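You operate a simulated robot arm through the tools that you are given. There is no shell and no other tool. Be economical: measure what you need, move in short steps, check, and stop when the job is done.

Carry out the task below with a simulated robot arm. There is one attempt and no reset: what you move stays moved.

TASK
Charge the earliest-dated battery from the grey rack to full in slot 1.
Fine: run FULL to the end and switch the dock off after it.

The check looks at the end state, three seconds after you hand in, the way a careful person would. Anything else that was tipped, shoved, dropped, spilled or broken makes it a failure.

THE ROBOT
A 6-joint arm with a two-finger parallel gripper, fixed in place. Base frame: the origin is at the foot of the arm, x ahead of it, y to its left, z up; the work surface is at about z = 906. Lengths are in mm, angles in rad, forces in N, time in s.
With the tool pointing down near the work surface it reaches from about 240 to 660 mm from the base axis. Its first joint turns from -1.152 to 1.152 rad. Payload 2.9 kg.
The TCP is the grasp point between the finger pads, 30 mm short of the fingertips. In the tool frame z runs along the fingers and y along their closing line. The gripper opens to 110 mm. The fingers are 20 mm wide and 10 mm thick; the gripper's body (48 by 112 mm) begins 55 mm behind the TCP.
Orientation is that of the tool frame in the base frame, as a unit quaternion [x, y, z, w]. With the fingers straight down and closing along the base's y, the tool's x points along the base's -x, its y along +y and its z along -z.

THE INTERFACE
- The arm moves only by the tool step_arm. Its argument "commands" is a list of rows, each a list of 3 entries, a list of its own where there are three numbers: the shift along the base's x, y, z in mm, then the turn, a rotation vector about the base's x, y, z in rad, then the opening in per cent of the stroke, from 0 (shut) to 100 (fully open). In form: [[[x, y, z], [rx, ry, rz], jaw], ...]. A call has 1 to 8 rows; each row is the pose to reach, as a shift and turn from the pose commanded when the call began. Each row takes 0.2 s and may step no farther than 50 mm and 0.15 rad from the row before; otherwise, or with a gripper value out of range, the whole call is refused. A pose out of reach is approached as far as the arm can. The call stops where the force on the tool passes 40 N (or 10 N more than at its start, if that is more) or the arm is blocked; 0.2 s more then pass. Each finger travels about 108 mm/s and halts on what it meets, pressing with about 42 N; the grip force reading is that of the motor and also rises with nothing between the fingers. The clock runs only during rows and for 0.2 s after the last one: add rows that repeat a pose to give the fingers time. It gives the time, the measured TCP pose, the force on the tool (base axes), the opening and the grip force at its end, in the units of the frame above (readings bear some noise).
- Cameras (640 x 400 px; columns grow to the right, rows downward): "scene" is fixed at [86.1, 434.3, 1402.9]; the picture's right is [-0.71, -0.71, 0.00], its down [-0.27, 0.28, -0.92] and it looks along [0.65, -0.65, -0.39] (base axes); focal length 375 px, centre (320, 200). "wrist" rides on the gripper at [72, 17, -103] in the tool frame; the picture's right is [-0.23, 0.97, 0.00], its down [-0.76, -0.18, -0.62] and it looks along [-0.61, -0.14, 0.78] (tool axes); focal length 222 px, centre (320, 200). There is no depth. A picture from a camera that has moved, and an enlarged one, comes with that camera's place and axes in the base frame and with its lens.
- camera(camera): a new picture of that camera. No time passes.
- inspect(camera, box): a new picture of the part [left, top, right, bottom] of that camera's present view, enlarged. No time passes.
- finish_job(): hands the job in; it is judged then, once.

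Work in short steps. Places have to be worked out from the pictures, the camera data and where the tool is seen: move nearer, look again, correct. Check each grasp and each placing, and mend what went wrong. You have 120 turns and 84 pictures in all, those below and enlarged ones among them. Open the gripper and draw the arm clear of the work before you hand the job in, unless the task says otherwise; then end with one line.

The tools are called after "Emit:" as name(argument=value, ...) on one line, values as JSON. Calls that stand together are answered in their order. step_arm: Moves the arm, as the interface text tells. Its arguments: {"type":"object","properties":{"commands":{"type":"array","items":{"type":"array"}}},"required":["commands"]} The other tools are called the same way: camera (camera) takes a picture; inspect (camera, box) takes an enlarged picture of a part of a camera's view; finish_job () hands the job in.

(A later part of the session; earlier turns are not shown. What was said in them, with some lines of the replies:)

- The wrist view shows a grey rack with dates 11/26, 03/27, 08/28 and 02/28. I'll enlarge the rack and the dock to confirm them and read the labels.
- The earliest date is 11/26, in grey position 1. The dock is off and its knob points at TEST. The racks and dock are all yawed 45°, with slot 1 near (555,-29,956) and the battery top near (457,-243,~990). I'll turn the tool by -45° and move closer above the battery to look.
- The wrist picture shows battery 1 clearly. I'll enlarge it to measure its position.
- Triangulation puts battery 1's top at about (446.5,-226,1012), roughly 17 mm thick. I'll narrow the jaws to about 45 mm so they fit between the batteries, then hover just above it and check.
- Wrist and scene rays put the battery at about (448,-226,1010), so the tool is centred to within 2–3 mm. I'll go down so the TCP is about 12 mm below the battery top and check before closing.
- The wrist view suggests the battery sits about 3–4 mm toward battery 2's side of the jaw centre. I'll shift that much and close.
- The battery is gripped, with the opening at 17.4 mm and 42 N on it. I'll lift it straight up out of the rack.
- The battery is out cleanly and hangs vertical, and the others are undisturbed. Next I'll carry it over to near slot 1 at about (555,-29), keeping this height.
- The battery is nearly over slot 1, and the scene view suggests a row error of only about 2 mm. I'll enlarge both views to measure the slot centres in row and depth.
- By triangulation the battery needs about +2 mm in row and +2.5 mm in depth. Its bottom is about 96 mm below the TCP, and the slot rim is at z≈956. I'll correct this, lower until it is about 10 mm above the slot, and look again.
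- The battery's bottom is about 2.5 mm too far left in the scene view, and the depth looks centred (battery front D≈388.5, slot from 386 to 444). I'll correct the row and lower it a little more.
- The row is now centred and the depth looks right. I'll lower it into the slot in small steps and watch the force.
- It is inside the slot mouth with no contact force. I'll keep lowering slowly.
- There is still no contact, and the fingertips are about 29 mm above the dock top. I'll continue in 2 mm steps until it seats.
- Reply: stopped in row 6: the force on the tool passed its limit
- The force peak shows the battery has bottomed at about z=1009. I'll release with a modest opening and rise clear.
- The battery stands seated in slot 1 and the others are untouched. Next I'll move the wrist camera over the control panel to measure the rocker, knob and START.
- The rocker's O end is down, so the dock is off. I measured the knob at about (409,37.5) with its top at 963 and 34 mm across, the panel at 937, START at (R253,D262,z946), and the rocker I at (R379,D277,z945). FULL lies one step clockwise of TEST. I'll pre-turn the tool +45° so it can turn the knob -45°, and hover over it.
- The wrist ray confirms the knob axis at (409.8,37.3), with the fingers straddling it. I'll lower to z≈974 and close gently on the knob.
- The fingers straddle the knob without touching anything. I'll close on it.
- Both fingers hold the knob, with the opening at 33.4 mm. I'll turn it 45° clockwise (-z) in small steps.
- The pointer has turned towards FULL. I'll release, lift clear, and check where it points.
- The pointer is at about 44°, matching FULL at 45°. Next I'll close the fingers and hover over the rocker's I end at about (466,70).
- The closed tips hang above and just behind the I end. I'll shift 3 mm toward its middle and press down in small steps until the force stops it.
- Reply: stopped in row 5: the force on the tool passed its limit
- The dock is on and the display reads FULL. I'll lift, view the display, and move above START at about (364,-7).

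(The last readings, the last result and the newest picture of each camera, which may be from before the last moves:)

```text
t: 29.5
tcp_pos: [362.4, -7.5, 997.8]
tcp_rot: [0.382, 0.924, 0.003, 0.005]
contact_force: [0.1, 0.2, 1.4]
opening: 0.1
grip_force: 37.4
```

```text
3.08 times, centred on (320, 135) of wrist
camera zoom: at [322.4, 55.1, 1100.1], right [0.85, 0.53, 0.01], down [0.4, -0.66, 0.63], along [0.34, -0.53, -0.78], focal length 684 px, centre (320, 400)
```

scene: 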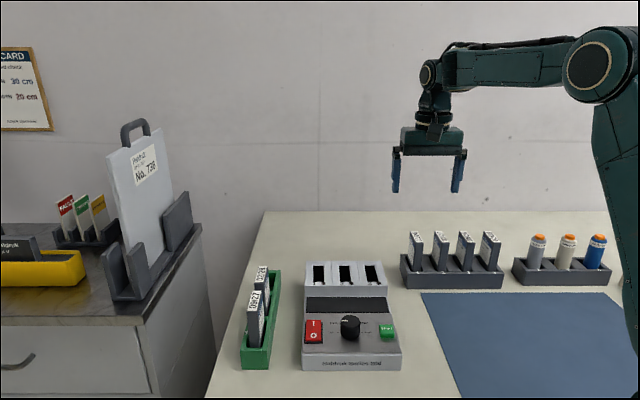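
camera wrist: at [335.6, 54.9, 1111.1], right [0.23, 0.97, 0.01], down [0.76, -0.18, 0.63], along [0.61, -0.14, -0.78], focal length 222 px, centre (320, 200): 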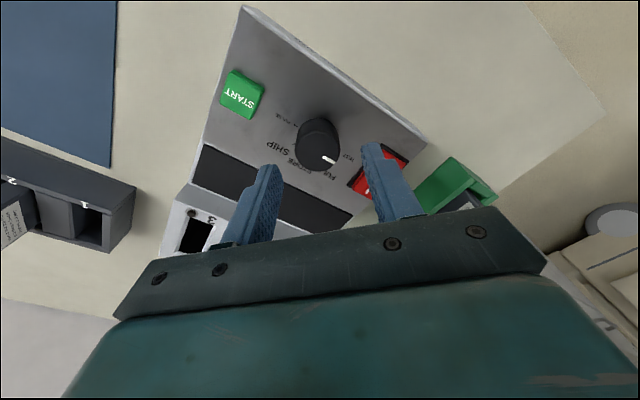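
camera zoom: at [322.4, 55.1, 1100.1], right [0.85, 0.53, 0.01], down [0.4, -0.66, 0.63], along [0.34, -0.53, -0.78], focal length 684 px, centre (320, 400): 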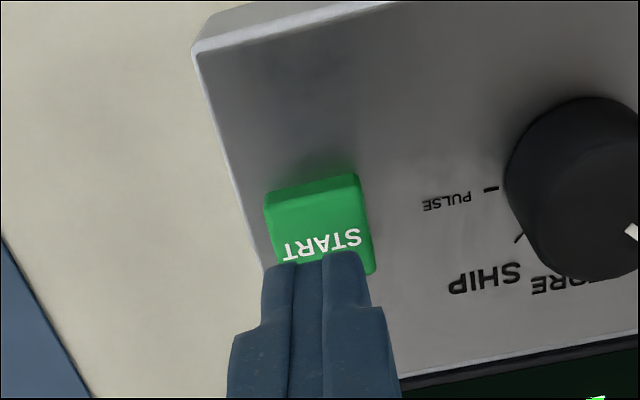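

Slot 1 is recognised at 72% under FULL. The tips are above START, so I'll nudge slightly and press.

Emit:
step_arm(commands=[[[1, 1, -7], [0, 0, 0], 0], [[1, 1, -14], [0, 0, 0], 0], [[1, 1, -18], [0, 0, 0], 0], [[1, 1, -21], [0, 0, 0], 0], [[1, 1, -24], [0, 0, 0], 0], [[1, 1, -26], [0, 0, 0], 0], [[1, 1, -28], [0, 0, 0], 0]])

Emit:
inspect(camera="scene", box=[280, 250, 420, 370])

```text
t: 30.9
tcp_pos: [365.7, -5.8, 973.1]
tcp_rot: [0.382, 0.924, 0.004, 0.007]
contact_force: [-7.4, -0.1, 14.6]
opening: 0.0
grip_force: 37.6
stopped in row 6: the force on the tool passed its limit (the readings are from after the stop); the commanded pose is now the measured one
```

```text
3.33 times, centred on (350, 310) of scene
camera zoom: at [85.8, 434.3, 1403.0], right [-0.71, -0.71, 0.0], down [-0.27, 0.28, -0.92], along [0.65, -0.65, -0.39], focal length 1251 px, centre (220, -167)
```

zoom: 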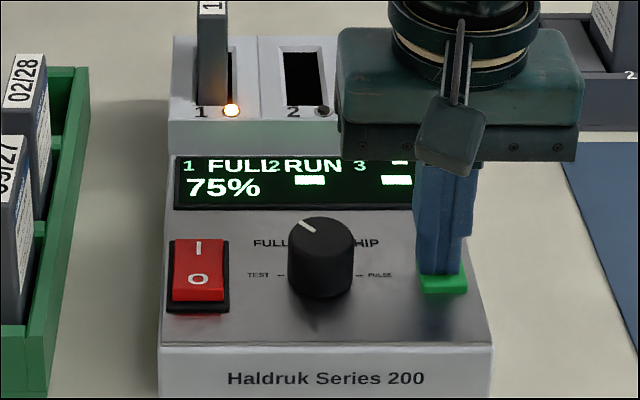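

FULL RUN is active, the slot 1 LED is lit and the display shows 75%. I'll lift off and wait while it charges.

Emit:
step_arm(commands=[[[0, 0, 20], [0, 0, 0], 0], [[0, 0, 50], [0, 0, 0], 0], [[0, 0, 50], [0, 0, 0], 0], [[0, 0, 50], [0, 0, 0], 0], [[0, 0, 50], [0, 0, 0], 0], [[0, 0, 50], [0, 0, 0], 0], [[0, 0, 50], [0, 0, 0], 0], [[0, 0, 50], [0, 0, 0], 0]])

Emit:
inspect(camera="scene", box=[280, 250, 420, 370])

```text
t: 32.7
tcp_pos: [366.3, -7.1, 1023.2]
tcp_rot: [0.382, 0.924, 0.004, 0.007]
contact_force: [-0.3, -0.3, 0.2]
opening: 0.0
grip_force: 37.3
```

```text
3.33 times, centred on (350, 310) of scene
camera zoom: at [86.1, 434.3, 1402.9], right [-0.71, -0.71, 0.0], down [-0.27, 0.28, -0.92], along [0.65, -0.65, -0.39], focal length 1251 px, centre (220, -167)
```

zoom: 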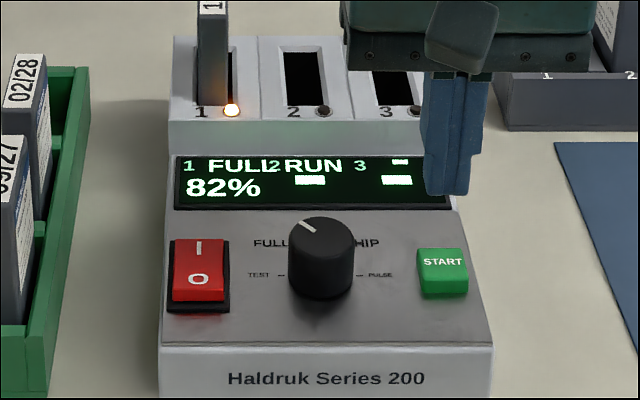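

The charge is at 82% and rising about 4% per second. While it runs, I'll move high over to above the rocker's O end at about (445,91).

Emit:
step_arm(commands=[[[16, 20, 0], [0, 0, 0], 0], [[36, 45, 0], [0, 0, 0], 0], [[56, 70, 0], [0, 0, 0], 0], [[70, 87, 0], [0, 0, 0], 0], [[79, 98, 0], [0, 0, 0], 0], [[79, 98, 0], [0, 0, 0], 0], [[79, 98, 0], [0, 0, 0], 0], [[79, 98, 0], [0, 0, 0], 0]])

Emit:
step_arm(commands=[[[0, 0, -10], [0, 0, 0], 0], [[0, 0, -25], [0, 0, 0], 0], [[0, 0, -25], [0, 0, 0], 0], [[0, 0, -25], [0, 0, 0], 0], [[0, 0, -25], [0, 0, 0], 0], [[0, 0, -25], [0, 0, 0], 0], [[0, 0, -25], [0, 0, 0], 0], [[0, 0, -25], [0, 0, 0], 0]])

Emit:
inspect(camera="scene", box=[260, 250, 420, 370])

Emit:
inspect(camera="wrist", box=[230, 70, 410, 200])

```text
t: 34.5
tcp_pos: [442.9, 91.8, 1023.4]
tcp_rot: [0.382, 0.924, 0.004, 0.007]
contact_force: [0.1, 0.7, 0.5]
opening: 0.1
grip_force: 38.1
```

```text
t: 36.3
tcp_pos: [445.9, 90.8, 997.2]
tcp_rot: [0.382, 0.924, 0.004, 0.007]
contact_force: [-0.3, -0.4, -0.1]
opening: 0.1
grip_force: 37.5
```

```text
3.33 times, centred on (340, 310) of scene
camera zoom: at [86.1, 434.3, 1402.9], right [-0.71, -0.71, 0.0], down [-0.27, 0.28, -0.92], along [0.65, -0.65, -0.39], focal length 1251 px, centre (253, -167)
```

zoom: 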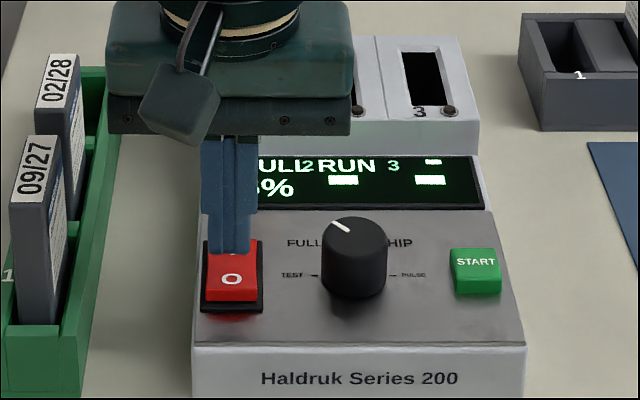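

```text
3.08 times, centred on (320, 135) of wrist
camera zoom: at [404.1, 153.6, 1099.7], right [0.85, 0.53, 0.01], down [0.4, -0.66, 0.63], along [0.34, -0.53, -0.78], focal length 684 px, centre (320, 400)
```

zoom: 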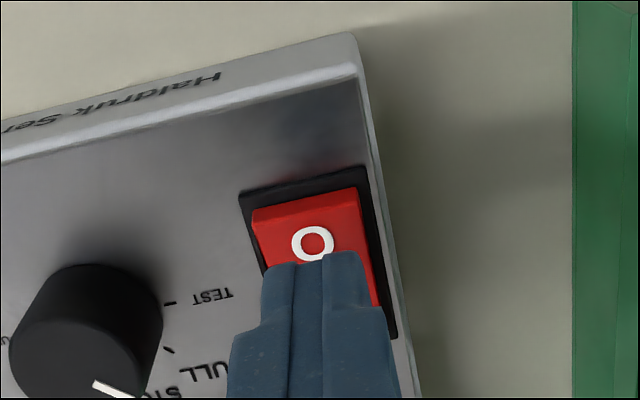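

It is still on RUN and I'm positioned above the O end. I'll wait in place and look again.

Emit:
step_arm(commands=[[[0, 0, 0], [0, 0, 0], 0], [[0, 0, 0], [0, 0, 0], 0], [[0, 0, 0], [0, 0, 0], 0], [[0, 0, 0], [0, 0, 0], 0], [[0, 0, 0], [0, 0, 0], 0], [[0, 0, 0], [0, 0, 0], 0], [[0, 0, 0], [0, 0, 0], 0], [[0, 0, 0], [0, 0, 0], 0]])

Emit:
inspect(camera="scene", box=[260, 250, 420, 370])

```text
t: 38.1
tcp_pos: [445.8, 90.9, 997.9]
tcp_rot: [0.381, 0.924, 0.004, 0.006]
contact_force: [-0.7, -0.2, 0.6]
opening: 0.1
grip_force: 37.3
```

```text
3.33 times, centred on (340, 310) of scene
camera zoom: at [86.1, 434.3, 1402.9], right [-0.71, -0.71, 0.0], down [-0.27, 0.28, -0.92], along [0.65, -0.65, -0.39], focal length 1251 px, centre (253, -167)
```

zoom: 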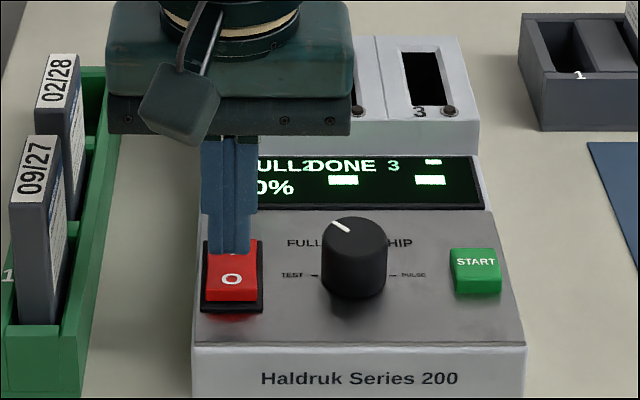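

The display reads FULL DONE, with a value ending in 0% that fits 100%. I'll press the O end.

Emit:
step_arm(commands=[[[-1, 0, -6], [0, 0, 0], 0], [[-1, 0, -12], [0, 0, 0], 0], [[-1, 0, -16], [0, 0, 0], 0], [[-1, 0, -19], [0, 0, 0], 0], [[-1, 0, -22], [0, 0, 0], 0], [[-1, 0, -25], [0, 0, 0], 0], [[-1, 0, -28], [0, 0, 0], 0]])

Emit:
inspect(camera="scene", box=[260, 250, 420, 370])

```text
t: 39.5
tcp_pos: [443.5, 91.4, 977.7]
tcp_rot: [0.382, 0.924, 0.003, 0.008]
contact_force: [-5.0, -2.0, 10.0]
opening: 0.0
grip_force: 37.3
stopped in row 7: the force on the tool passed its limit (the readings are from after the stop); the commanded pose is now the measured one
```

```text
3.33 times, centred on (340, 310) of scene
camera zoom: at [85.9, 434.3, 1403.0], right [-0.71, -0.71, 0.0], down [-0.27, 0.28, -0.92], along [0.65, -0.65, -0.39], focal length 1251 px, centre (253, -167)
```

zoom: 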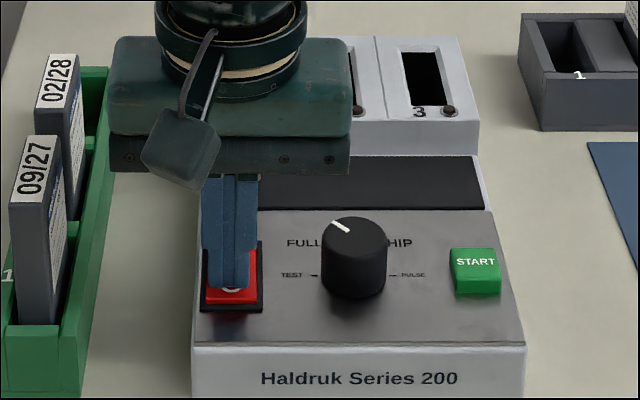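

The display is dark, so the dock is off. I'll lift straight up, then draw clear over the free area and open the gripper.

Emit:
step_arm(commands=[[[0, 0, 25], [0, 0, 0], 0], [[0, 0, 70], [0, 0, 0], 0], [[0, 0, 120], [0, 0, 0], 0], [[-10, -20, 165], [0, 0, 0], 20], [[-20, -50, 200], [0, 0, 0], 50], [[-30, -90, 215], [0, 0, 0], 60], [[-30, -130, 215], [0, 0, 0], 60], [[-30, -130, 215], [0, 0, 0], 60]])

Emit:
camera(camera="scene")

Emit:
inspect(camera="scene", box=[230, 220, 420, 380])

```text
refused: row 4 steps farther than a row can; nothing moved
```

```text
32 pictures are left
```

scene: 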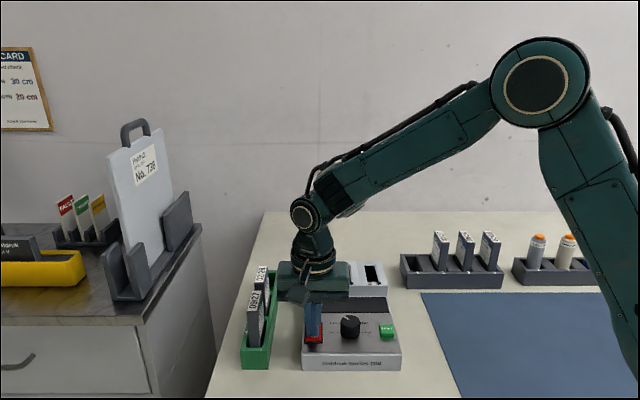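

```text
2.50 times, centred on (325, 300) of scene
camera zoom: at [85.9, 434.3, 1403.0], right [-0.71, -0.71, 0.0], down [-0.27, 0.28, -0.92], along [0.65, -0.65, -0.39], focal length 938 px, centre (308, -50)
```

zoom: 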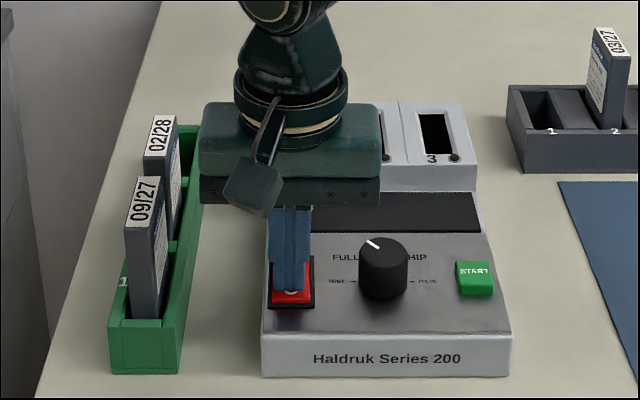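

The call was refused because one step was over the limit, so nothing moved. I'll repeat the retreat with smaller steps.

Emit:
step_arm(commands=[[[0, 0, 25], [0, 0, 0], 0], [[0, 0, 65], [0, 0, 0], 0], [[0, 0, 105], [0, 0, 0], 0], [[0, 0, 145], [0, 0, 0], 20], [[-10, -25, 180], [0, 0, 0], 50], [[-20, -60, 205], [0, 0, 0], 60], [[-30, -100, 210], [0, 0, 0], 60], [[-30, -130, 210], [0, 0, 0], 60]])

Emit:
camera(camera="scene")

Emit:
inspect(camera="scene", box=[230, 220, 420, 380])

```text
t: 41.3
tcp_pos: [414.2, -38.6, 1186.1]
tcp_rot: [0.382, 0.924, 0.004, 0.008]
contact_force: [0.1, 0.2, -0.1]
opening: 66.0
grip_force: 0.0
```

```text
30 pictures are left
```

scene: 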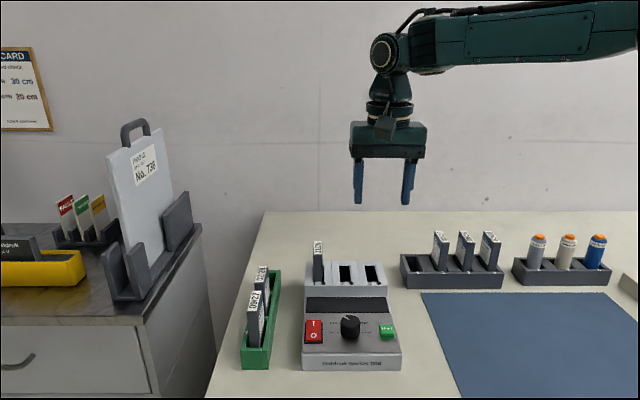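

```text
2.50 times, centred on (325, 300) of scene
camera zoom: at [86.1, 434.3, 1402.9], right [-0.71, -0.71, 0.0], down [-0.27, 0.28, -0.92], along [0.65, -0.65, -0.39], focal length 938 px, centre (308, -50)
```

zoom: 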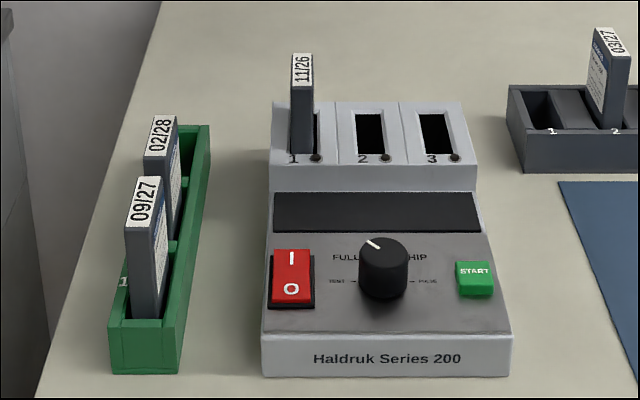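

The dock is off with the rocker on O, the charged 11/26 battery is in slot 1, everything else is undisturbed, and the arm is clear with the gripper open. I'll hand in.

Emit:
finish_job()

```text
The job is handed in.
```

The 11/26 battery, the earliest-dated in the grey rack, ran FULL in slot 1 until the display read DONE; the dock is now switched off, with the battery still in slot 1 and the arm clear.
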